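You operate a simulated robot arm through the tools that you are given. There is no shell and no other tool. Be economical: measure what you need, move in short steps, check, and stop when the job is done.

Carry out the task below with a simulated two-armed robot. There is one attempt and no reset: what you move stays moved.

TASK
Take the stack of small spoons from the top of the steel bench and leave it on the top of the tumbling machine. Then fetch the blue tray and set it in the inside of the basket behind the near stack. Then open the lid of the wax box. Do these in the order given.
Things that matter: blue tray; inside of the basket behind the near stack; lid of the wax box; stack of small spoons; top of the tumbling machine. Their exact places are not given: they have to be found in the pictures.

It is judged by the outcome, as a careful person would: the job done as asked, and still so three seconds after it is handed in. It fails if anything else is knocked over, pushed out of place, dropped, spilled or broken. A push-on lid holds only when it is set on centred and level and pressed home; a screw cap is set on level and turned clockwise until tight.

THE ROBOT
Two 7-joint arms with fingered hands on one trunk, on a base that drives. Base frame: it is fixed to the floor where the robot stands at the start and does not move with it; the origin is under the middle of the robot, x ahead of it, y to its left, z up. Units: mm, rad, N and s.
The left shoulder is at the start at [73, 153, 1284], the right one opposite. With the tool pointing down near the work surface each hand reaches from about 100 to 820 mm from the robot's upright axis, wherever it stands, measured 20 degrees to its own side. Places, roughly: blue tray [-13250, 750, 750]; inside of the basket behind the near stack [-8900, 2500, 300]; lid of the wax box [500, -400, 1200]; stack of small spoons (13x3x3 cm) [500, 0, 800]; top of the tumbling machine [700, -1100, 1400]. Payload 4 kg a hand.
Tool frame (each hand has its own): the origin (TCP) lies between the finger pads and is the grasp point; the fingertips stand 30 mm ahead of it; z points along the fingers, y is the line along which they close. Largest opening 104 mm; the body of the gripper starts 35 mm behind the TCP. The gripper is a hand of 3 fingers: y runs from the thumb to the fingers, the wrist lies at [-15, -104, -178] in the tool frame, and closing takes about 1.5 s.
Orientation is that of the tool frame in the base frame, as [roll, pitch, yaw] about the fixed x, y, z axes, in that order (R = Rz(yaw) Ry(pitch) Rx(roll)). With the fingers straight down and the wrist toward the robot, the tool's x, y and z point along [0, 1, 0], [1, 0, 0] and [0, 0, -1] of the base frame.

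THE INTERFACE
- The arms move only by the tool servo_tool. It takes "left_moves", "right_moves" or both (then of equal length, played together; a hand with none holds still); each is a list of rows, each a list of 6 numbers: the shift along the base's x, y, z in units of 100 mm (1.0 is 100 mm), then the turn, a rotation vector about the base's x, y, z in units of 180 degrees (1.0 is 180 degrees). In form: [[x, y, z, rx, ry, rz], ...]. A call has 1 to 12 rows; each row is the pose to reach, as a shift and turn from the pose commanded when the call began. "left_jaw" and "right_jaw" are, for a hand that has rows, the closure, from 0 (fully open) to 1 (shut), set as the call begins (left out, the last holds). A call with a number of a shift or a turn outside -1 to 1 is refused whole. A row lasts 0.2 s, in which the tool goes at most 50 mm and 0.15 rad; a call with a longer step from one row to the next is refused whole, and so is a gripper value outside its range. Where a pose cannot be reached the arm comes as near as it can. A force on the tool above 40 N (or 10 N above the force at the start of the call, whichever is more), or a blocked arm, ends the call early, and 0.2 s more pass. The fingers move at their own pace (about 153 mm/s each) and stop on an object; they squeeze with about 29 N. The grip force told is the motor's: it shows also when the fingers shut on nothing. Time passes only in rows, and 0.2 s behind the last, so rows that repeat a pose let the fingers close. The reply holds the time, the measured pose of the TCP, the force on the tool along the base axes, the opening and the grip force, in the units named above and with some noise, with the torque about the TCP (base axes, N m) and any sound that the robot's microphone picked up, and new pictures: "pictures" is both (left out), scene, wrist or none (wrist: the cameras of the hands that moved).
- Cameras (640 x 400 px; columns grow to the right, rows downward): "scene" is now at [133.2, -42.2, 1513.7]; the picture's right is [-0.45, -0.90, -0.00], its down [-0.53, 0.26, -0.81] and it looks along [0.72, -0.36, -0.59] (base axes); focal length 214 px, centre (320, 200). "left" rides on the left gripper at [-64, -94, -117] in its tool frame; the picture's right is [-0.72, -0.33, 0.61], its down [0.64, -0.65, 0.40] and it looks along [0.27, 0.68, 0.68] (tool axes); focal length 238 px, centre (320, 200). "right" rides on the right gripper at [64, -94, -117] in its tool frame; the picture's right is [-0.72, 0.33, -0.61], its down [-0.64, -0.65, 0.41] and it looks along [-0.27, 0.68, 0.68] (tool axes); focal length 238 px, centre (320, 200).
- raise_lower(by): slides the trunk up (or, below 0, down) by that many mm; the arms and the scene camera ride with it, the base frame stays. It gives what a move gives, with no picture.
- steer(legs): drives the robot by 1 to 6 legs, each [ahead, left, turn to the left] in mm, mm and rad, along the robot's own axes; the way and the turn of a leg run together, so that a leg with both is an arc; at most 1500 mm and 3.142 rad a leg. The arms and the cameras ride along, it lands a little off, and it stops where it bumps. It gives what a move gives, and a new picture of the scene camera.
- preshape(shape, hand): the hand has 3 fingers and takes this shape, open, in about a second: jaw (thumb against the fingers, like two jaws); tri (thumb and two fingers); tip (a fingertip pinch); poke (one finger out to press); point (the index stretched); flat (the hand flat); cup (the hand cupped); fist (a fist). The gripper value then closes the fingers along that shape, each until it touches; the sizes above hold for jaw. It gives what a move gives, with no picture.
- head_to(pan, tilt): turns the head with the scene camera to pan (to the left, within 1.501 rad either way) and tilt (down, from -0.506 to 1.204), counted from straight ahead of the robot. It gives what a move gives, and a new picture of the scene camera.
- point_at(camera, pixels): for up to 12 pixels [column, row] of the newest picture of that camera ("zoom" is the newest enlarged one), the place [x, y, z] in the base frame of the surface seen there, good to about 3 mm. No time passes.
- enlarge(camera, box): a new picture of the part [left, top, right, bottom] of that camera's present view, enlarged. No time passes.
- job_done(): hands the job in; it is judged then, once.

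Go step by step. Measure first, check grasps and placings, and put right what went wrong. The budget is 110 turns and 260 pictures, counting those below and the enlarged ones. Unless the task says otherwise, let go and move clear before handing in, and close with one line.

The tools are called as a command line: name --argument value ..., lists and objects as JSON in quotes. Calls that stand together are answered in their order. servo_tool: Moves the arms, as the interface text tells. Its arguments: {"type":"object","properties":{"left_moves":{"type":"array"},"left_jaw":{"type":"number"},"right_moves":{"type":"array"},"right_jaw":{"type":"number"},"pictures":{"type":"string","enum":["both","scene","wrist","none"]}},"required":[]} The other tools are called the same way: raise_lower (by) slides the trunk up or down; preshape (shape, hand) gives the hand a shape; steer (legs) drives the base; head_to (pan, tilt) turns the head that bears the scene camera; point_at (camera, pixels) gives the place of the surface under pixels of a picture; enlarge (camera, box) takes an enlarged picture of a part of a camera's view; job_done () hands the job in.

At the start:

```text
t: 0.0
left_position: [611.6, -29.1, 1432.0]
left_tool_rot: [-3.14, 0.0, 1.573]
left_force: [0.2, 0.4, -0.5]
left_moment: [0.01, -0.04, -0.01]
left_finger_gap: 103.7
left_grasp_force: 0.1
left_shape: jaw
right_position: [380.1, -406.9, 1463.4]
right_tool_rot: [-3.14, 0.001, 1.57]
right_force: [0.3, -0.5, -0.9]
right_moment: [0.02, 0.0, 0.0]
right_finger_gap: 103.7
right_grasp_force: 0.0
right_shape: jaw
trunk travel left (down, up): [-700.0, 240.0]
robot x, y, heading: [-2.5, -0.4, 0.001]
head pan, tilt: [-0.463, 0.628]
```

scene: 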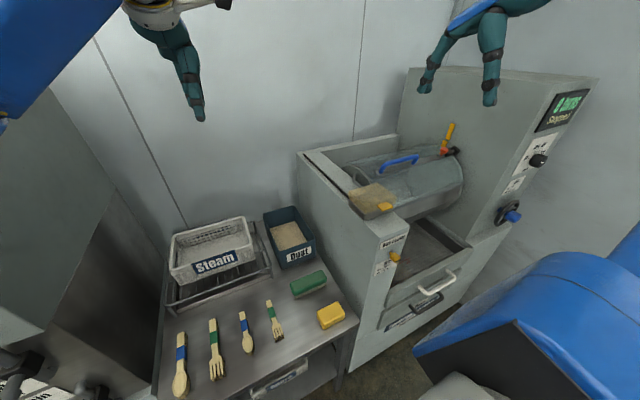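
right: 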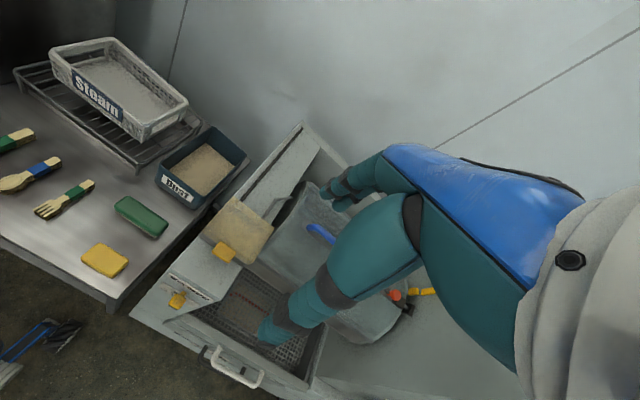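
left: 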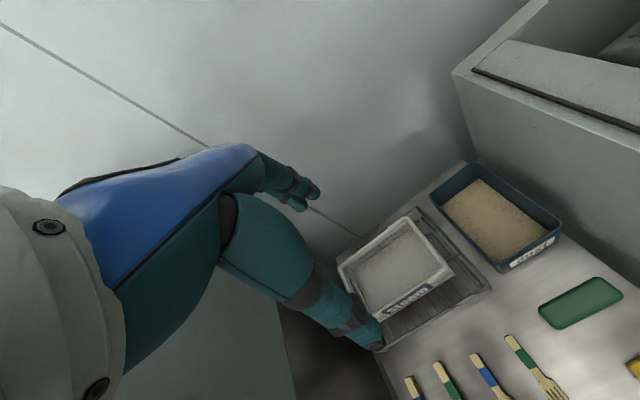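

The scene shows four bundles on the bench: big spoon (180,365), big fork (214,350), small spoon (245,332), small fork (273,320). The wax box is perhaps at (372,200). I'll enlarge and measure.

enlarge --camera "scene" --box '[160, 280, 360, 400]'

enlarge --camera "scene" --box '[290, 60, 610, 340]'

point_at --camera "scene" --pixels '[[241, 314], [243, 325], [247, 345], [248, 352], [240, 360], [269, 303], [278, 336], [210, 325], [372, 195], [386, 206], [500, 80], [560, 80]]'

```text
3.20 times, centred on (260, 340) of scene
```

zoom: 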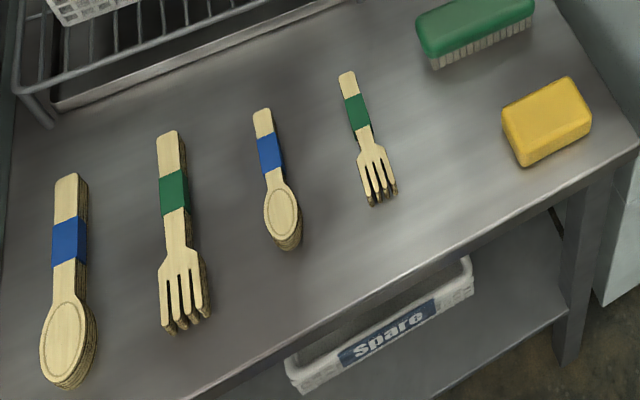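

```text
1.43 times, centred on (450, 200) of scene
```

zoom: 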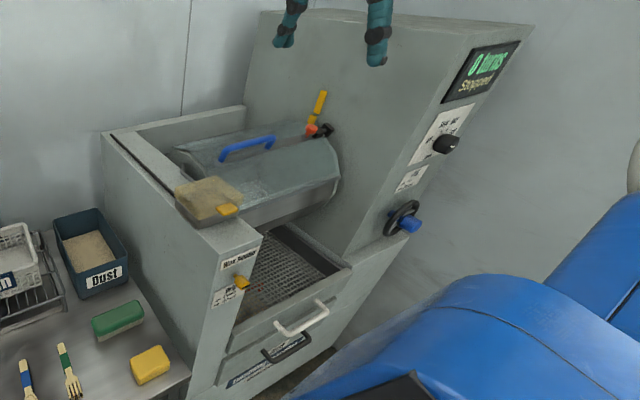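

```text
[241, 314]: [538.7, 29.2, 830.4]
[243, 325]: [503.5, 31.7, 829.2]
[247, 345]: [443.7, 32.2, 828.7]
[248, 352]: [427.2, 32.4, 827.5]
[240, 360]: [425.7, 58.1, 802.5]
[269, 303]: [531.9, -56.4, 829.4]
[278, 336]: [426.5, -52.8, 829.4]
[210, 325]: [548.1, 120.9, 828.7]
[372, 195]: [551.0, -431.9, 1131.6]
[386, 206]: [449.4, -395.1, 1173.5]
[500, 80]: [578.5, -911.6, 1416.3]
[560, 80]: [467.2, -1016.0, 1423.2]
```

Small spoons lie along x at y≈32, x 425–541, top z≈829, bench 802. I'll measure the machine's edges, and the bench's front edge, before lowering.

point_at --camera "scene" --pixels '[[303, 155], [375, 233], [405, 228], [395, 255], [430, 285], [358, 312], [357, 370], [430, 310], [505, 215], [600, 78], [20, 250], [120, 360]]'

head_to --pan -1.1 --tilt 0.4

head_to --pan 0.4 --tilt 0.8

```text
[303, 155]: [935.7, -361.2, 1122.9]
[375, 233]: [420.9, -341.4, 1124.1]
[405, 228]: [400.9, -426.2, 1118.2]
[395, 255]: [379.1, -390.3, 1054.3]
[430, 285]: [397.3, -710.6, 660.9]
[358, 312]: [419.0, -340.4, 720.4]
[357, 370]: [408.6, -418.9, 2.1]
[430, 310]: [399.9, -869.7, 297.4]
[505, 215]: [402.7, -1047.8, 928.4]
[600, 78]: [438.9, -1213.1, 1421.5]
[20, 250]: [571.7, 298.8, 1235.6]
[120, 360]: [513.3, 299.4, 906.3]
```

```text
t: 1.0
left_position: [610.7, -27.4, 1433.8]
left_tool_rot: [-3.14, -0.001, 1.573]
left_force: [0.4, 0.2, -0.7]
left_moment: [0.02, 0.02, -0.04]
left_finger_gap: 103.8
left_grasp_force: 0.0
left_shape: jaw
right_position: [378.0, -405.9, 1464.7]
right_tool_rot: [-3.142, -0.001, 1.57]
right_force: [0.1, -0.5, -0.3]
right_moment: [-0.02, -0.02, -0.01]
right_finger_gap: 103.6
right_grasp_force: 0.0
right_shape: jaw
trunk travel left (down, up): [-700.0, 240.0]
robot x, y, heading: [-1.5, 2.4, -0.001]
head pan, tilt: [-1.1, 0.4]
```

scene: 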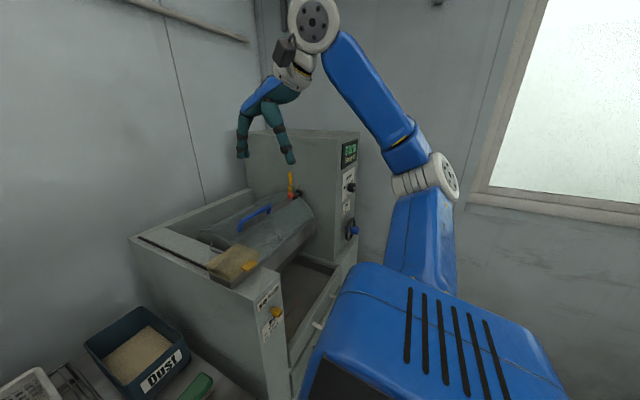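

```text
t: 2.6
left_position: [609.4, -26.8, 1432.9]
left_tool_rot: [3.142, -0.001, 1.573]
left_force: [-0.1, 0.2, 0.3]
left_moment: [-0.01, 0.0, 0.02]
left_finger_gap: 104.0
left_grasp_force: 0.1
left_shape: jaw
right_position: [378.2, -406.0, 1466.1]
right_tool_rot: [-3.141, -0.001, 1.569]
right_force: [0.8, 0.0, 0.4]
right_moment: [-0.02, 0.01, -0.03]
right_finger_gap: 103.8
right_grasp_force: 0.1
right_shape: jaw
trunk travel left (down, up): [-700.0, 240.0]
robot x, y, heading: [-4.9, 3.2, -0.002]
head pan, tilt: [0.4, 0.799]
```

scene: 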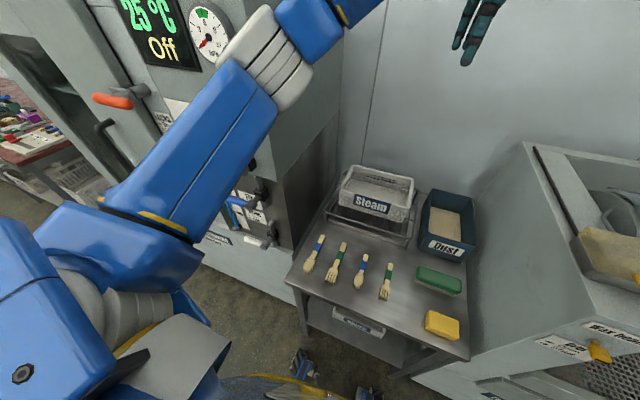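

The left arm's elbow is near the 25°C cabinet on the left; I'll measure its clearance and the floor things.

point_at --camera "scene" --pixels '[[110, 98], [160, 45], [235, 210], [265, 240], [215, 265], [180, 130], [100, 240], [300, 365], [365, 393], [290, 275], [470, 355], [270, 378]]'

enlarge --camera "scene" --box '[180, 160, 420, 400]'

```text
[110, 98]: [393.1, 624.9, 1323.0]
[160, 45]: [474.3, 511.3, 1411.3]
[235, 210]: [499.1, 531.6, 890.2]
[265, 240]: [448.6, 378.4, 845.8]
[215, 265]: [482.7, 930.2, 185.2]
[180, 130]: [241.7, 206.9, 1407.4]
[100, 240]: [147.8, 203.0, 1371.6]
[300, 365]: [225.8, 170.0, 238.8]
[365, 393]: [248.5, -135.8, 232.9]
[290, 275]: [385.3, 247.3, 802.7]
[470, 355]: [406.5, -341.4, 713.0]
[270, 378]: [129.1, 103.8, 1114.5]
```

```text
1.67 times, centred on (300, 280) of scene
```

zoom: 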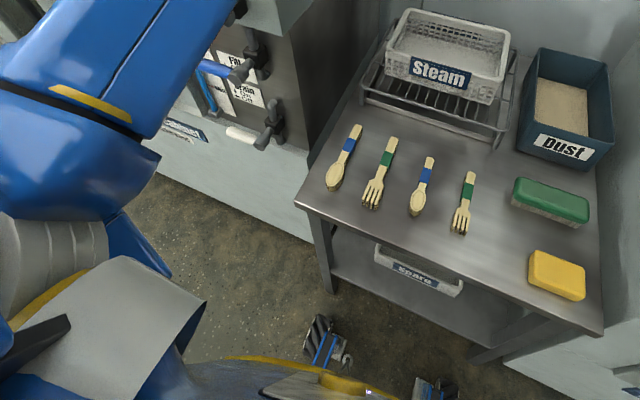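

The wheels stick out only to x≈250 and the arm is clear of the cabinet. I'll back up 112 mm and go left 60 mm so the left hand is above the spoons, then lower the trunk.

steer --legs '[[-112, 60, 0]]'

raise_lower --by -450

head_to --pan 0.0 --tilt 0.7

```text
t: 3.9
left_position: [503.4, 11.2, 1429.1]
left_tool_rot: [-3.137, -0.013, 1.57]
left_force: [-0.7, -1.5, 0.2]
left_moment: [0.05, -0.06, 0.04]
left_finger_gap: 103.7
left_grasp_force: 0.0
left_shape: jaw
right_position: [272.6, -366.4, 1458.4]
right_tool_rot: [-3.135, -0.014, 1.569]
right_force: [0.3, 0.3, -0.5]
right_moment: [0.06, 0.04, 0.05]
right_finger_gap: 103.7
right_grasp_force: 0.0
right_shape: jaw
trunk travel left (down, up): [-700.0, 240.0]
robot x, y, heading: [-113.3, 57.0, -0.0]
head pan, tilt: [0.4, 0.799]
```

scene: 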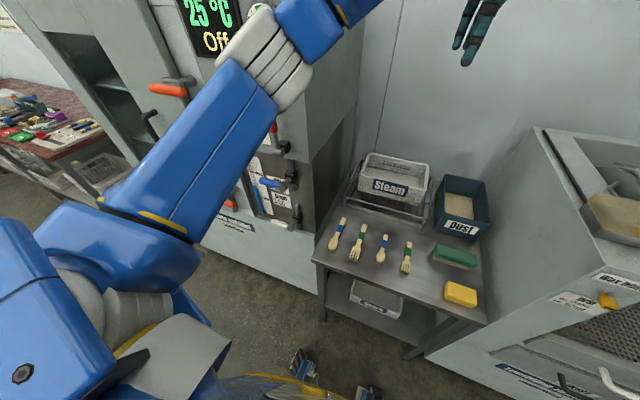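

```text
refused: -450 is not a number from -400 to 400
```

```text
t: 4.8
left_position: [493.6, 16.7, 1435.2]
left_tool_rot: [3.138, -0.008, 1.568]
left_force: [-0.3, -0.3, -0.5]
left_moment: [0.05, -0.01, -0.02]
left_finger_gap: 103.7
left_grasp_force: 0.0
left_shape: jaw
right_position: [261.4, -360.7, 1463.9]
right_tool_rot: [3.141, -0.01, 1.57]
right_force: [-0.2, -0.3, -0.9]
right_moment: [-0.02, 0.0, 0.01]
right_finger_gap: 103.4
right_grasp_force: 0.0
right_shape: jaw
trunk travel left (down, up): [-700.0, 240.0]
robot x, y, heading: [-111.1, 59.2, -0.001]
head pan, tilt: [0.0, 0.7]
```

scene: 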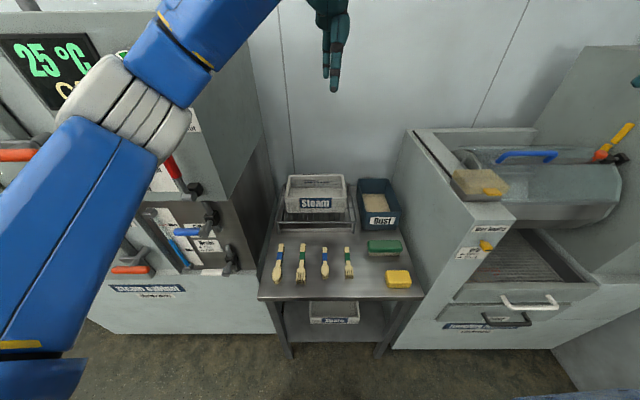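

The left hand hangs above the bench. I'll rotate it -90° about z (wrist to the left) with the jaw half closed, and move to y≈32.

servo_tool --left_moves '[[0, 0.03, 0, 0, 0, -0.042], [0, 0.05, 0, 0, 0, -0.084], [0, 0.08, 0, 0, 0, -0.126], [0, 0.1, 0, 0, 0, -0.168], [0, 0.12, 0, 0, 0, -0.21], [0, 0.14, 0, 0, 0, -0.252], [0, 0.16, 0, 0, 0, -0.294], [0, 0.16, 0, 0, 0, -0.336], [0, 0.16, 0, 0, 0, -0.378], [0, 0.16, 0, 0, 0, -0.42], [0, 0.16, 0, 0, 0, -0.462], [0, 0.16, 0, 0, 0, -0.5]]' --left_jaw 0.4 --pictures "scene"

raise_lower --by -400

head_to --pan -0.1 --tilt 0.7

```text
t: 7.4
left_position: [495.1, 42.6, 1433.3]
left_tool_rot: [3.141, 0.0, -0.004]
left_force: [-0.1, 0.3, 0.1]
left_moment: [-0.01, -0.03, 0.0]
left_finger_gap: 62.7
left_grasp_force: 0.2
left_shape: jaw
right_position: [264.6, -352.5, 1464.6]
right_tool_rot: [3.142, -0.006, 1.57]
right_force: [0.2, 1.0, -1.0]
right_moment: [0.0, 0.0, 0.03]
right_finger_gap: 103.8
right_grasp_force: 0.1
right_shape: jaw
trunk travel left (down, up): [-700.0, 240.0]
robot x, y, heading: [-112.6, 57.1, 0.004]
head pan, tilt: [0.0, 0.7]
```

scene: 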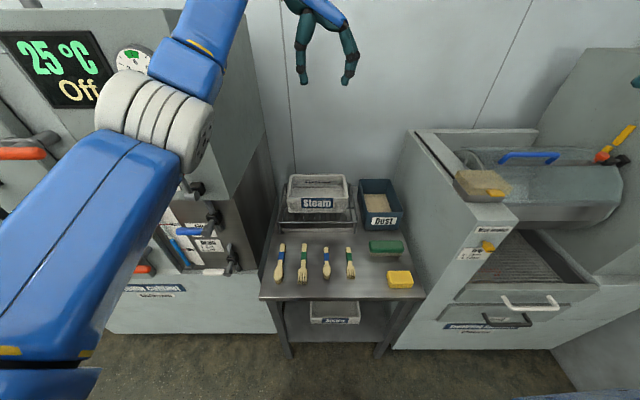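

```text
t: 11.2
left_position: [495.4, 46.4, 1034.9]
left_tool_rot: [3.14, 0.002, -0.003]
left_force: [0.3, 0.2, -1.5]
left_moment: [0.02, 0.03, 0.02]
left_finger_gap: 63.0
left_grasp_force: 0.1
left_shape: jaw
right_position: [263.0, -345.3, 1067.1]
right_tool_rot: [-3.141, -0.001, 1.569]
right_force: [-0.2, 0.1, 0.5]
right_moment: [0.02, 0.03, 0.04]
right_finger_gap: 103.6
right_grasp_force: 0.1
right_shape: jaw
trunk travel left (down, up): [-300.0, 640.0]
robot x, y, heading: [-111.0, 60.2, -0.0]
head pan, tilt: [0.0, 0.7]
```

```text
t: 11.9
left_position: [495.4, 46.4, 1033.7]
left_tool_rot: [3.139, 0.003, -0.003]
left_force: [0.0, 0.3, 0.7]
left_moment: [0.0, 0.0, 0.02]
left_finger_gap: 62.9
left_grasp_force: 0.0
left_shape: jaw
right_position: [263.0, -346.0, 1065.9]
right_tool_rot: [-3.141, 0.0, 1.571]
right_force: [-0.3, 0.6, -1.2]
right_moment: [-0.03, -0.02, 0.0]
right_finger_gap: 103.8
right_grasp_force: 0.1
right_shape: jaw
trunk travel left (down, up): [-300.0, 640.0]
robot x, y, heading: [-111.7, 58.2, 0.006]
head pan, tilt: [-0.099, 0.7]
```

scene: 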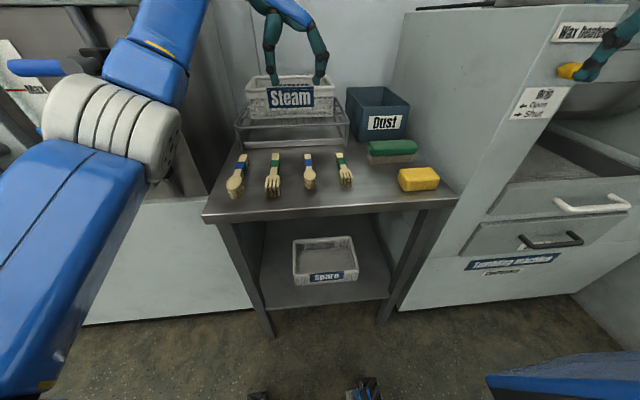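

Hand is at z 1034, above and (in the picture) before the Steam basket. I'll re-measure the spoon bundle and the left wrist view.

enlarge --camera "left" --box '[0, 0, 640, 400]'

point_at --camera "scene" --pixels '[[307, 155], [308, 164], [309, 174], [310, 184], [310, 189], [341, 154], [272, 155], [297, 105], [270, 83], [322, 82]]'

```text
1.00 times, centred on (320, 200) of left (not enlarged: the box is as wide or as high as the picture)
```

zoom: 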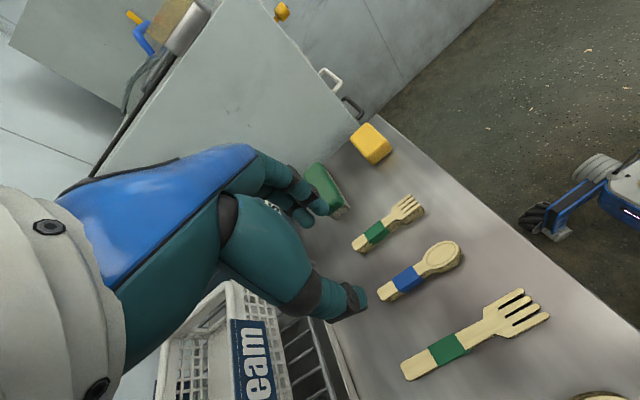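

```text
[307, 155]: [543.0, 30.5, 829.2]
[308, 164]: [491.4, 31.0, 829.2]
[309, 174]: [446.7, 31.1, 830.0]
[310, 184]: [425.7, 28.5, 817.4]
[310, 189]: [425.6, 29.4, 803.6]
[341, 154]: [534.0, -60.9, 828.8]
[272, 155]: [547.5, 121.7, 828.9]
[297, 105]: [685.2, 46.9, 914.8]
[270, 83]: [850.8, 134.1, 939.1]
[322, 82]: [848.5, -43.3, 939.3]
```

Spoon handle centre is y≈31, top 829, and the Steam basket front is at x≈685, clear. Lower the trunk 140, then re-read.

raise_lower --by -140

servo_tool --left_moves '[[0.05, -0.15, 0, 0, 0, 0], [0.05, -0.15, 0, 0, 0, 0]]' --pictures "both"

```text
t: 13.5
left_position: [493.7, 46.8, 894.2]
left_tool_rot: [3.139, 0.002, -0.002]
left_force: [0.2, -0.7, -0.2]
left_moment: [-0.04, 0.01, 0.0]
left_finger_gap: 62.7
left_grasp_force: 0.0
left_shape: jaw
right_position: [262.5, -346.0, 926.4]
right_tool_rot: [3.139, -0.002, 1.568]
right_force: [-0.2, -0.2, 0.2]
right_moment: [-0.01, 0.02, 0.01]
right_finger_gap: 103.7
right_grasp_force: 0.1
right_shape: jaw
trunk travel left (down, up): [-160.0, 780.0]
robot x, y, heading: [-112.2, 61.3, -0.001]
head pan, tilt: [-0.099, 0.7]
```

```text
t: 14.1
left_position: [501.5, 33.4, 893.3]
left_tool_rot: [3.139, 0.003, -0.001]
left_force: [-0.2, 0.0, -0.7]
left_moment: [-0.01, 0.03, 0.02]
left_finger_gap: 62.9
left_grasp_force: 0.0
left_shape: jaw
right_position: [264.9, -345.8, 925.7]
right_tool_rot: [-3.141, -0.002, 1.568]
right_force: [0.9, 0.7, 0.0]
right_moment: [0.0, 0.0, 0.0]
right_finger_gap: 103.6
right_grasp_force: 0.0
right_shape: jaw
trunk travel left (down, up): [-160.0, 780.0]
robot x, y, heading: [-112.8, 62.4, -0.001]
head pan, tilt: [-0.099, 0.7]
```

scene: 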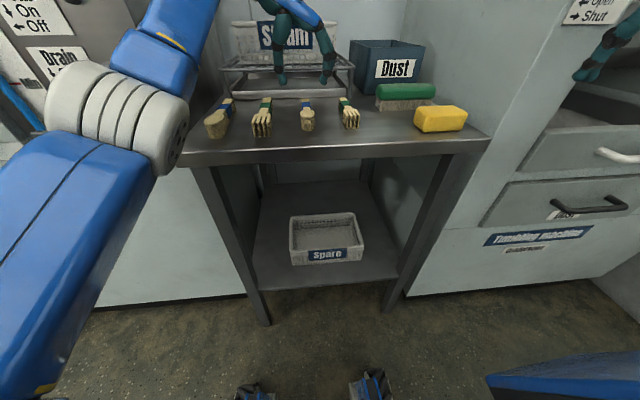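
left: 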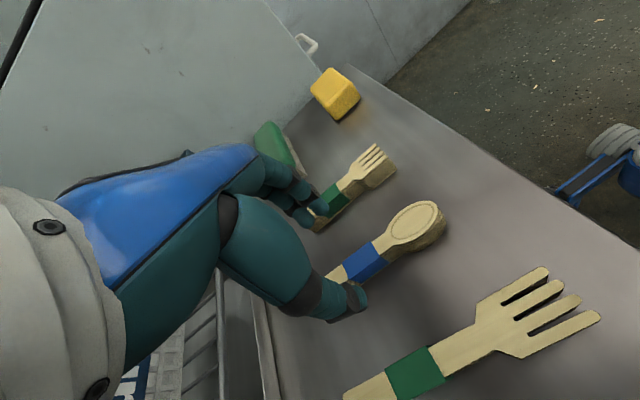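

Alignment looks good (thumb outside the blue band, fingers between spoon and fork). Lower 56 mm and close.

servo_tool --left_moves '[[0, -0.02, -0.25, 0, 0, 0], [0, -0.02, -0.45, 0, 0, 0], [0, -0.02, -0.56, 0, 0, 0], [0, -0.02, -0.56, 0, 0, 0]]' --pictures "both"

```text
t: 15.1
left_position: [498.9, 30.7, 838.0]
left_tool_rot: [3.14, 0.002, -0.002]
left_force: [0.7, 0.4, -0.3]
left_moment: [0.0, -0.01, -0.02]
left_finger_gap: 62.8
left_grasp_force: 0.0
left_shape: jaw
right_position: [262.8, -347.2, 926.9]
right_tool_rot: [3.14, -0.002, 1.569]
right_force: [-0.6, 0.0, 0.1]
right_moment: [-0.01, 0.02, -0.02]
right_finger_gap: 103.8
right_grasp_force: 0.0
right_shape: jaw
trunk travel left (down, up): [-160.0, 780.0]
robot x, y, heading: [-112.1, 60.2, 0.001]
head pan, tilt: [-0.099, 0.7]
```

scene: 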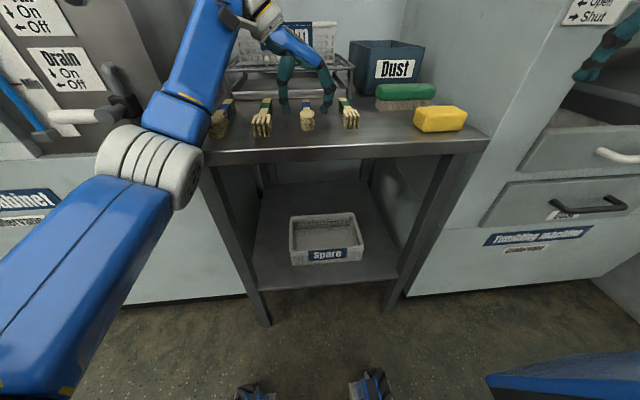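
left: 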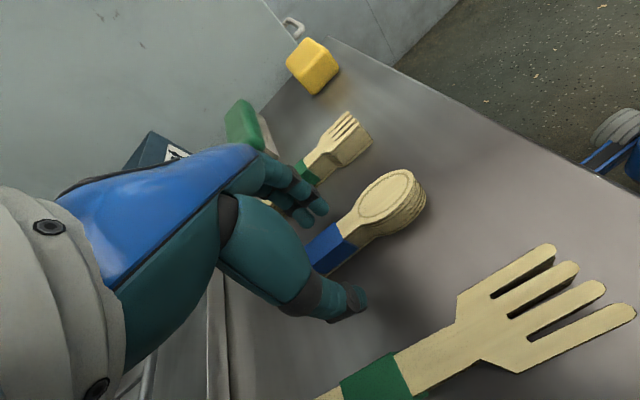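

Fingers straddle the blue band; close.

servo_tool --left_moves '[[0, 0, 0, 0, 0, 0], [0, 0, 0, 0, 0, 0], [0, 0, 0, 0, 0, 0], [0, 0, 0, 0, 0, 0], [0, 0, 0, 0, 0, 0], [0, 0, 0, 0, 0, 0], [0, 0, 0, 0, 0, 0], [0, 0, 0, 0, 0, 0]]' --left_jaw 1 --pictures "none"

servo_tool --left_moves '[[0, 0, 0.2, 0, 0, 0], [0, 0, 0.5, 0, 0, 0], [0, 0, 0.5, 0, 0, 0]]' --pictures "both"

```text
t: 16.9
left_position: [499.3, 30.1, 839.1]
left_tool_rot: [3.139, 0.001, -0.002]
left_force: [0.5, 0.0, 1.0]
left_moment: [0.0, -0.01, -0.03]
left_finger_gap: 9.9
left_grasp_force: 29.1
left_shape: jaw
right_position: [263.3, -347.2, 927.2]
right_tool_rot: [3.14, -0.002, 1.569]
right_force: [-0.2, 0.0, -0.1]
right_moment: [0.02, -0.01, -0.02]
right_finger_gap: 103.4
right_grasp_force: 0.1
right_shape: jaw
trunk travel left (down, up): [-160.0, 780.0]
robot x, y, heading: [-111.1, 57.9, -0.001]
head pan, tilt: [-0.099, 0.7]
```

```text
t: 17.7
left_position: [501.0, 30.1, 887.5]
left_tool_rot: [3.138, 0.005, -0.003]
left_force: [0.5, 0.2, -1.1]
left_moment: [-0.01, 0.0, 0.03]
left_finger_gap: 9.9
left_grasp_force: 28.9
left_shape: jaw
right_position: [262.9, -348.0, 926.7]
right_tool_rot: [3.141, -0.002, 1.569]
right_force: [0.4, 0.5, 0.1]
right_moment: [0.0, -0.01, 0.01]
right_finger_gap: 103.7
right_grasp_force: 0.0
right_shape: jaw
trunk travel left (down, up): [-160.0, 780.0]
robot x, y, heading: [-111.0, 59.4, -0.001]
head pan, tilt: [-0.099, 0.7]
```

scene: 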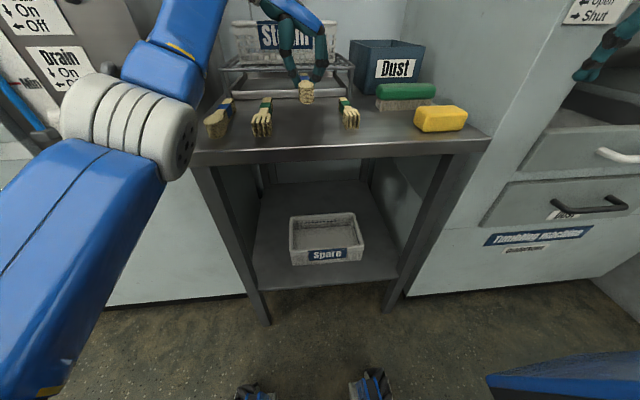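
left: 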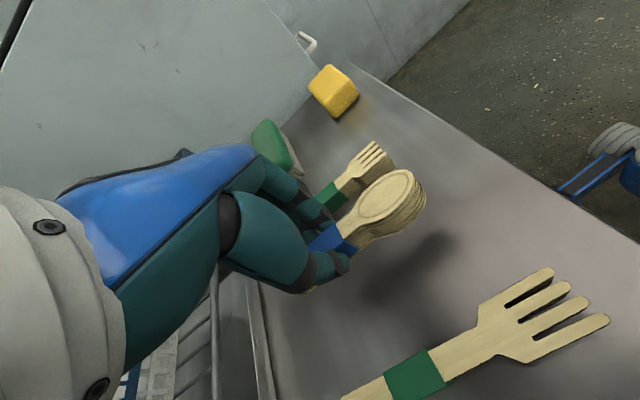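

The bundle is held (gap 9.9, force 29). Raise the trunk in two goes, then look at the machine top.

raise_lower --by 400

raise_lower --by 260

head_to --pan -0.9 --tilt 0.45

```text
t: 21.6
left_position: [500.9, 29.2, 1287.7]
left_tool_rot: [3.14, 0.002, -0.002]
left_force: [-0.3, -0.3, 0.0]
left_moment: [0.01, 0.01, 0.04]
left_finger_gap: 9.9
left_grasp_force: 29.2
left_shape: jaw
right_position: [264.7, -346.1, 1326.4]
right_tool_rot: [3.141, -0.002, 1.571]
right_force: [-0.4, -0.4, -0.2]
right_moment: [0.0, -0.01, 0.01]
right_finger_gap: 103.4
right_grasp_force: 0.0
right_shape: jaw
trunk travel left (down, up): [-560.0, 380.0]
robot x, y, heading: [-111.4, 62.2, -0.005]
head pan, tilt: [-0.099, 0.7]
```

```text
t: 24.2
left_position: [501.0, 29.5, 1547.3]
left_tool_rot: [3.139, 0.002, -0.002]
left_force: [-0.7, 0.4, 0.4]
left_moment: [-0.04, 0.0, -0.01]
left_finger_gap: 9.7
left_grasp_force: 28.8
left_shape: jaw
right_position: [265.5, -347.9, 1585.7]
right_tool_rot: [3.141, -0.001, 1.57]
right_force: [0.0, -0.1, 0.8]
right_moment: [-0.04, -0.01, -0.01]
right_finger_gap: 103.6
right_grasp_force: 0.0
right_shape: jaw
trunk travel left (down, up): [-820.0, 120.0]
robot x, y, heading: [-109.1, 60.5, 0.0]
head pan, tilt: [-0.099, 0.7]
```

```text
t: 25.4
left_position: [501.3, 30.2, 1548.6]
left_tool_rot: [3.139, 0.002, -0.003]
left_force: [-0.4, -0.3, -0.6]
left_moment: [0.02, -0.01, 0.02]
left_finger_gap: 9.5
left_grasp_force: 29.0
left_shape: jaw
right_position: [264.4, -346.8, 1585.6]
right_tool_rot: [-3.142, 0.0, 1.568]
right_force: [0.0, -1.0, 0.6]
right_moment: [0.0, 0.04, -0.03]
right_finger_gap: 103.7
right_grasp_force: 0.1
right_shape: jaw
trunk travel left (down, up): [-820.0, 120.0]
robot x, y, heading: [-109.6, 61.9, -0.006]
head pan, tilt: [-0.901, 0.45]
```

scene: 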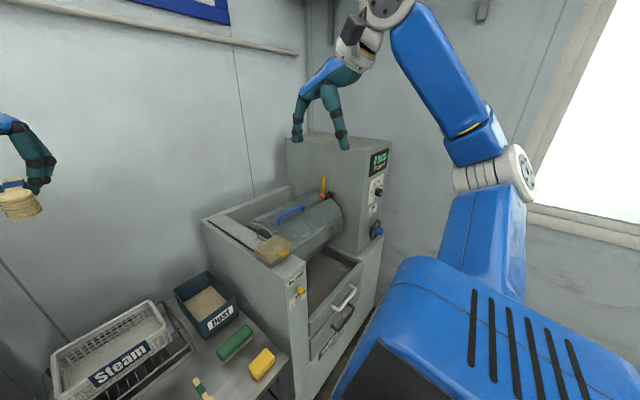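

Now measure the machine's flat top (around (320,140)) and the right wall.

point_at --camera "scene" --pixels '[[290, 139], [315, 142], [325, 137], [360, 143], [385, 142], [370, 155], [392, 146], [325, 152], [450, 210], [560, 270], [600, 320], [385, 250]]'

enlarge --camera "scene" --box '[270, 100, 430, 200]'

```text
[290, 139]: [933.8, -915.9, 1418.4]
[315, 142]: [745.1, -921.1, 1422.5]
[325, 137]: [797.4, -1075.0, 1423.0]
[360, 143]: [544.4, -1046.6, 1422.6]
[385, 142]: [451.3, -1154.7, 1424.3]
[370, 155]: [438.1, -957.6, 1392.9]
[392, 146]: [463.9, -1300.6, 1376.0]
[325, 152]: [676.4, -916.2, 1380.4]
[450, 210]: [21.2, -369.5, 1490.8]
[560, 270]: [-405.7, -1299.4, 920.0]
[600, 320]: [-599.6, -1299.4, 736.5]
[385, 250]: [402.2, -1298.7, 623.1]
```

```text
4.00 times, centred on (350, 150) of scene
```

zoom: 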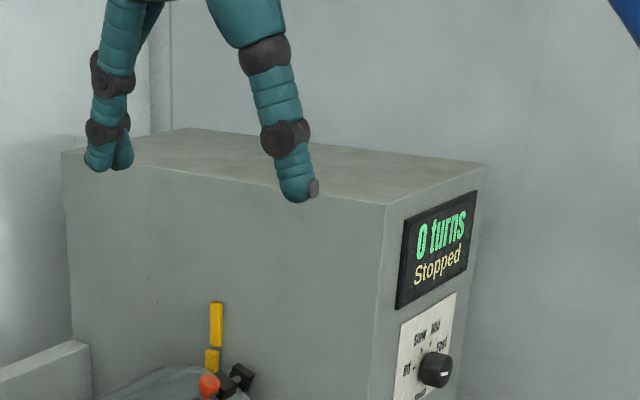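

The machine top spans x 450–940, y −916 to −1220, z≈1422; wall at y −1299. I'll slide right 660, turn −0.6, then advance.

steer --legs '[[0, -660, 0], [0, 0, -0.6], [60, 40, 0]]'

```text
t: 31.3
left_position: [427.4, -979.8, 1555.5]
left_tool_rot: [-3.135, -0.011, -0.609]
left_force: [-0.5, -0.1, 0.7]
left_moment: [-0.03, -0.07, 0.01]
left_finger_gap: 10.0
left_grasp_force: 28.4
left_shape: jaw
right_position: [19.2, -1157.2, 1587.8]
right_tool_rot: [3.127, -0.014, 0.968]
right_force: [0.5, 0.3, -1.1]
right_moment: [0.0, 0.05, -0.02]
right_finger_gap: 103.7
right_grasp_force: 0.0
right_shape: jaw
trunk travel left (down, up): [-820.0, 120.0]
robot x, y, heading: [-38.3, -606.3, -0.602]
head pan, tilt: [-0.901, 0.45]
```

scene: 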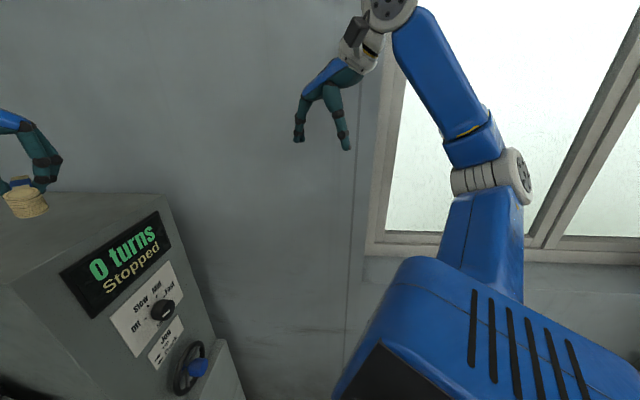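

Hand at (427,−980,1555). Move it over the top: +100 x, −50 y.

servo_tool --left_moves '[[0.33, -0.17, 0, 0, 0, 0], [0.67, -0.34, 0, 0, 0, 0], [1.0, -0.5, 0, 0, 0, 0], [1.0, -0.5, 0, 0, 0, 0]]' --pictures "none"

servo_tool --left_moves '[[0.33, -0.05, 0, 0, 0, 0], [0.67, -0.1, 0, 0, 0, 0], [0.67, -0.1, 0, 0, 0, 0]]' --pictures "none"

head_to --pan -0.1 --tilt 0.35

```text
t: 32.3
left_position: [469.6, -992.5, 1536.8]
left_tool_rot: [-3.13, -0.004, -0.61]
left_force: [0.4, -0.4, -0.5]
left_moment: [0.02, -0.01, -0.06]
left_finger_gap: 9.8
left_grasp_force: 29.2
left_shape: jaw
left hand out of reach, approached as far as the arm can: row 1, 2, 3, 4
right_position: [25.8, -1167.5, 1583.3]
right_tool_rot: [3.136, -0.017, 0.966]
right_force: [-0.4, 0.4, 0.1]
right_moment: [0.0, -0.01, 0.04]
right_finger_gap: 104.1
right_grasp_force: 0.0
right_shape: jaw
trunk travel left (down, up): [-820.0, 120.0]
robot x, y, heading: [-40.3, -604.0, -0.6]
head pan, tilt: [-0.901, 0.45]
```

```text
t: 33.1
left_position: [521.0, -951.6, 1517.7]
left_tool_rot: [3.139, -0.003, -0.608]
left_force: [0.1, -0.5, 0.4]
left_moment: [-0.03, 0.0, 0.0]
left_finger_gap: 10.0
left_grasp_force: 29.5
left_shape: jaw
left hand out of reach, approached as far as the arm can: row 1, 2, 3
right_position: [40.2, -1152.8, 1586.8]
right_tool_rot: [3.136, -0.004, 0.968]
right_force: [0.0, 0.0, 1.0]
right_moment: [0.0, -0.01, 0.0]
right_finger_gap: 103.5
right_grasp_force: 0.0
right_shape: jaw
trunk travel left (down, up): [-820.0, 120.0]
robot x, y, heading: [-42.4, -606.6, -0.604]
head pan, tilt: [-0.901, 0.45]
```

```text
t: 34.2
left_position: [512.5, -963.5, 1519.4]
left_tool_rot: [-3.135, -0.003, -0.61]
left_force: [0.9, 0.0, -0.4]
left_moment: [0.02, -0.04, 0.01]
left_finger_gap: 9.8
left_grasp_force: 28.6
left_shape: jaw
right_position: [30.3, -1164.4, 1583.5]
right_tool_rot: [3.138, -0.014, 0.965]
right_force: [0.0, 0.6, 0.8]
right_moment: [0.04, -0.03, 0.0]
right_finger_gap: 103.7
right_grasp_force: 0.1
right_shape: jaw
trunk travel left (down, up): [-820.0, 120.0]
robot x, y, heading: [-41.5, -606.3, -0.61]
head pan, tilt: [-0.099, 0.351]
```

scene: 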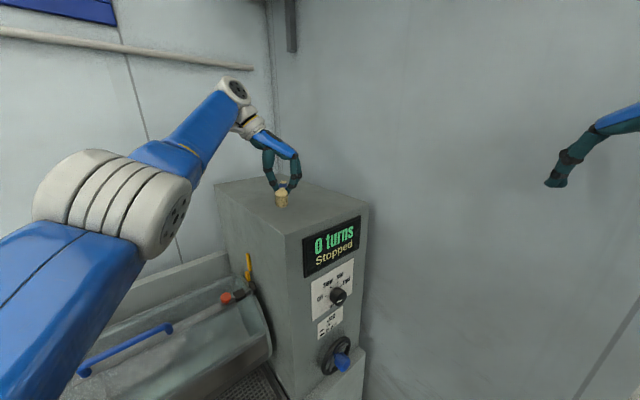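

Reach is limited at this height; hand at (513,−963), close to the near corner. I'll drive 70 mm ahead, slide right 20 mm and raise the trunk a bit to gain reach.

steer --legs '[[70, -20, 0]]'

raise_lower --by 100

servo_tool --left_moves '[[0.1, -0.1, -0.4, 0, 0, 0], [0.2, -0.2, -0.8, 0, 0, 0], [0.2, -0.2, -0.8, 0, 0, 0], [0.2, -0.2, -0.8, 0, 0, 0]]' --pictures "both"

```text
t: 35.3
left_position: [549.1, -1005.0, 1530.8]
left_tool_rot: [-3.138, -0.016, -0.608]
left_force: [0.7, 0.9, 0.0]
left_moment: [-0.04, -0.05, 0.0]
left_finger_gap: 9.9
left_grasp_force: 29.1
left_shape: jaw
right_position: [66.1, -1202.4, 1591.0]
right_tool_rot: [3.121, -0.008, 0.968]
right_force: [-0.3, 0.2, 0.5]
right_moment: [-0.01, -0.01, -0.03]
right_finger_gap: 103.8
right_grasp_force: 0.1
right_shape: jaw
trunk travel left (down, up): [-820.0, 120.0]
robot x, y, heading: [7.6, -665.0, -0.604]
head pan, tilt: [-0.099, 0.351]
```

scene: 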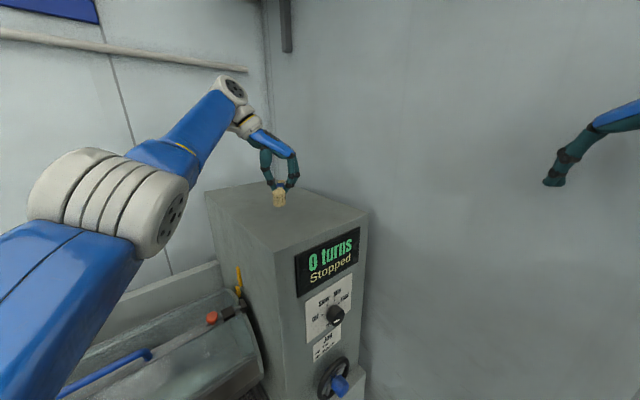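

```text
t: 36.6
left_position: [577.0, -1003.0, 1620.6]
left_tool_rot: [3.136, -0.001, -0.607]
left_force: [0.1, -0.6, -0.8]
left_moment: [0.0, -0.04, 0.02]
left_finger_gap: 10.0
left_grasp_force: 29.7
left_shape: jaw
right_position: [92.9, -1202.1, 1690.8]
right_tool_rot: [3.136, 0.001, 0.969]
right_force: [-0.1, 0.0, 0.2]
right_moment: [-0.04, 0.02, 0.0]
right_finger_gap: 103.8
right_grasp_force: 0.1
right_shape: jaw
trunk travel left (down, up): [-920.0, 20.0]
robot x, y, heading: [10.3, -662.6, -0.608]
head pan, tilt: [-0.099, 0.351]
```

```text
t: 37.6
left_position: [589.5, -1023.6, 1544.8]
left_tool_rot: [3.136, -0.006, -0.608]
left_force: [-0.6, 0.3, -0.9]
left_moment: [-0.01, 0.0, 0.0]
left_finger_gap: 9.6
left_grasp_force: 29.3
left_shape: jaw
right_position: [84.2, -1200.1, 1691.8]
right_tool_rot: [3.129, 0.001, 0.969]
right_force: [-0.3, 0.3, 0.2]
right_moment: [-0.03, -0.02, -0.02]
right_finger_gap: 103.7
right_grasp_force: 0.0
right_shape: jaw
trunk travel left (down, up): [-920.0, 20.0]
robot x, y, heading: [5.5, -668.1, -0.604]
head pan, tilt: [-0.099, 0.351]
```

scene: 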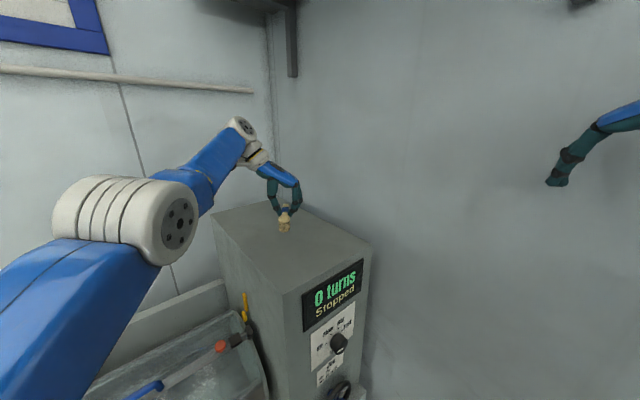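
left: 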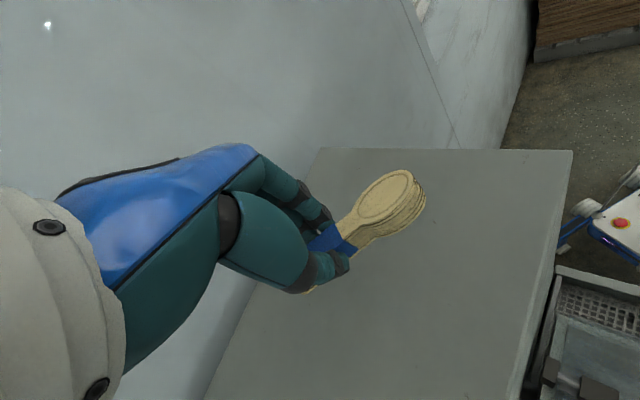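

Hand is at (590,−1024), well inside the top. Lower 80 mm towards contact.

servo_tool --left_moves '[[0, 0, -0.35, 0, 0, 0], [0, 0, -0.65, 0, 0, 0], [0, 0, -0.78, 0, 0, 0], [0, 0, -0.78, 0, 0, 0], [0, 0, -0.78, 0, 0, 0]]' --pictures "wrist"

```text
t: 38.8
left_position: [600.6, -1041.6, 1468.2]
left_tool_rot: [-3.14, -0.004, -0.609]
left_force: [-0.4, 0.2, -0.9]
left_moment: [0.04, 0.01, -0.01]
left_finger_gap: 9.8
left_grasp_force: 28.8
left_shape: jaw
left hand out of reach, approached as far as the arm can: row 1, 2, 3, 4, 5
right_position: [83.1, -1206.1, 1689.1]
right_tool_rot: [3.131, -0.004, 0.969]
right_force: [0.5, 0.2, 0.3]
right_moment: [0.01, -0.04, -0.01]
right_finger_gap: 103.7
right_grasp_force: 0.2
right_shape: jaw
trunk travel left (down, up): [-920.0, 20.0]
robot x, y, heading: [8.8, -660.9, -0.606]
head pan, tilt: [-0.099, 0.351]
```

left: 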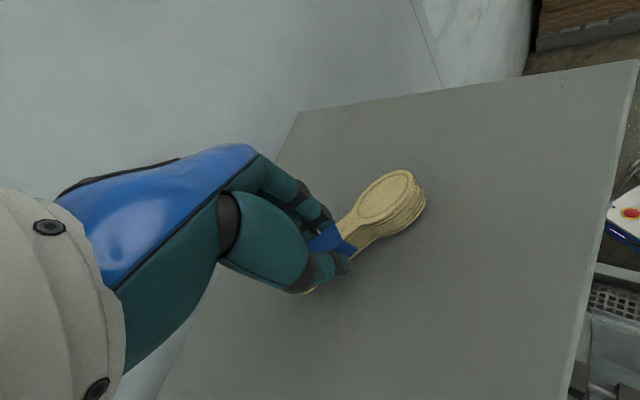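

Still about 10 mm up; lower the trunk by 8 mm to set it down.

raise_lower --by -8

servo_tool --left_moves '[[0, 0, 0, 0, 0, 0], [0, 0, 0, 0, 0, 0]]' --pictures "wrist"

```text
t: 39.4
left_position: [602.7, -1039.2, 1459.5]
left_tool_rot: [3.139, -0.007, -0.608]
left_force: [0.7, 0.0, -0.5]
left_moment: [-0.01, -0.01, 0.02]
left_finger_gap: 9.9
left_grasp_force: 28.8
left_shape: jaw
right_position: [84.1, -1203.5, 1682.1]
right_tool_rot: [3.13, -0.002, 0.967]
right_force: [1.5, -0.2, -0.2]
right_moment: [-0.01, 0.0, 0.02]
right_finger_gap: 103.7
right_grasp_force: 0.1
right_shape: jaw
trunk travel left (down, up): [-912.0, 28.0]
robot x, y, heading: [8.9, -660.1, -0.604]
head pan, tilt: [-0.099, 0.351]
```

```text
t: 40.0
left_position: [601.9, -1041.8, 1459.6]
left_tool_rot: [3.139, -0.004, -0.609]
left_force: [-0.3, -0.1, -0.8]
left_moment: [-0.01, -0.03, -0.03]
left_finger_gap: 9.6
left_grasp_force: 28.9
left_shape: jaw
right_position: [82.7, -1207.2, 1680.1]
right_tool_rot: [3.133, -0.003, 0.968]
right_force: [0.5, -0.4, -0.1]
right_moment: [0.03, -0.01, 0.03]
right_finger_gap: 103.9
right_grasp_force: 0.0
right_shape: jaw
trunk travel left (down, up): [-912.0, 28.0]
robot x, y, heading: [7.1, -661.8, -0.606]
head pan, tilt: [-0.099, 0.351]
```

left: 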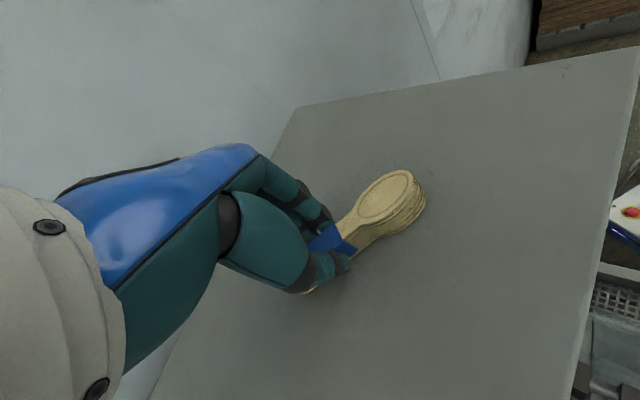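

Within about a millimetre of contact; open the left hand gently.

raise_lower --by -1.5

servo_tool --left_moves '[[0, 0, 0, 0, 0, 0], [0, 0, 0, 0, 0, 0], [0, 0, 0, 0, 0, 0], [0, 0, 0, 0, 0, 0]]' --left_jaw 0.3 --pictures "wrist"

```text
t: 40.5
left_position: [601.7, -1040.3, 1458.8]
left_tool_rot: [3.14, -0.004, -0.609]
left_force: [-0.1, 0.2, 0.6]
left_moment: [-0.02, 0.05, 0.01]
left_finger_gap: 9.8
left_grasp_force: 29.3
left_shape: jaw
right_position: [83.3, -1205.4, 1679.9]
right_tool_rot: [3.131, -0.001, 0.969]
right_force: [-0.8, 0.2, -0.5]
right_moment: [-0.02, -0.04, -0.03]
right_finger_gap: 103.9
right_grasp_force: 0.0
right_shape: jaw
trunk travel left (down, up): [-911.0, 29.0]
robot x, y, heading: [5.5, -665.1, -0.603]
head pan, tilt: [-0.099, 0.351]
```

```text
t: 41.5
left_position: [601.8, -1040.4, 1458.4]
left_tool_rot: [3.14, -0.004, -0.609]
left_force: [-0.2, -0.2, 0.1]
left_moment: [0.04, 0.01, 0.03]
left_finger_gap: 72.6
left_grasp_force: 0.1
left_shape: jaw
right_position: [83.1, -1204.6, 1680.4]
right_tool_rot: [3.132, -0.005, 0.97]
right_force: [-0.2, 0.3, 0.8]
right_moment: [-0.02, 0.02, 0.0]
right_finger_gap: 103.8
right_grasp_force: 0.0
right_shape: jaw
trunk travel left (down, up): [-911.0, 29.0]
robot x, y, heading: [5.5, -662.5, -0.604]
head pan, tilt: [-0.099, 0.351]
```

left: 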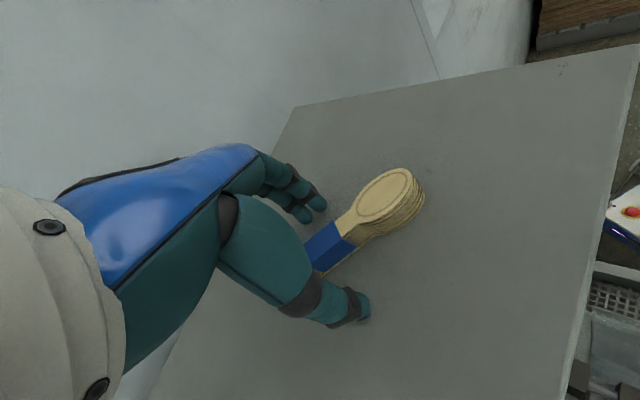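

Released; the bundle rests flat. Raise straight up by the trunk, then lift with the arm.

raise_lower --by 28

servo_tool --left_moves '[[-0.1, 0.05, 0.4, 0, 0, 0], [-0.3, 0.2, 0.8, 0, 0, 0], [-0.6, 0.4, 1.0, 0, 0, 0], [-1, 0.6, 1.0, 0, 0, 0]]' --pictures "both"

```text
t: 42.2
left_position: [601.2, -1039.6, 1486.3]
left_tool_rot: [3.14, -0.005, -0.609]
left_force: [-0.3, 0.2, -0.6]
left_moment: [-0.02, -0.04, 0.0]
left_finger_gap: 72.6
left_grasp_force: 0.0
left_shape: jaw
right_position: [82.4, -1203.5, 1708.2]
right_tool_rot: [3.131, -0.004, 0.969]
right_force: [0.4, 0.4, 0.4]
right_moment: [0.03, -0.01, 0.0]
right_finger_gap: 103.8
right_grasp_force: 0.1
right_shape: jaw
trunk travel left (down, up): [-939.0, 1.0]
robot x, y, heading: [6.7, -662.2, -0.606]
head pan, tilt: [-0.099, 0.351]
```

```text
t: 43.2
left_position: [557.4, -1032.4, 1613.9]
left_tool_rot: [3.141, -0.001, -0.61]
left_force: [0.1, 0.5, 0.0]
left_moment: [-0.02, -0.02, -0.01]
left_finger_gap: 72.6
left_grasp_force: 0.0
left_shape: jaw
left hand out of reach, approached as far as the arm can: row 2, 3, 4
right_position: [82.7, -1204.9, 1707.7]
right_tool_rot: [3.13, -0.004, 0.969]
right_force: [0.4, -0.4, 0.4]
right_moment: [-0.01, 0.02, -0.03]
right_finger_gap: 104.1
right_grasp_force: 0.0
right_shape: jaw
trunk travel left (down, up): [-939.0, 1.0]
robot x, y, heading: [11.3, -664.2, -0.605]
head pan, tilt: [-0.099, 0.351]
```

scene: 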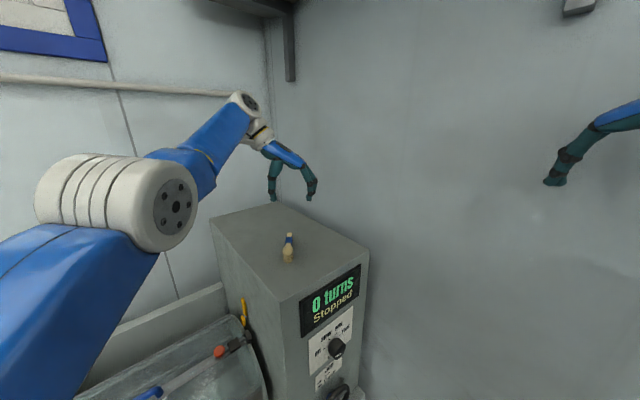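
left: 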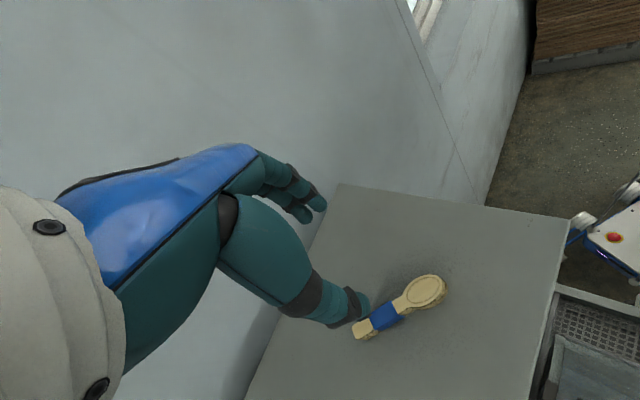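

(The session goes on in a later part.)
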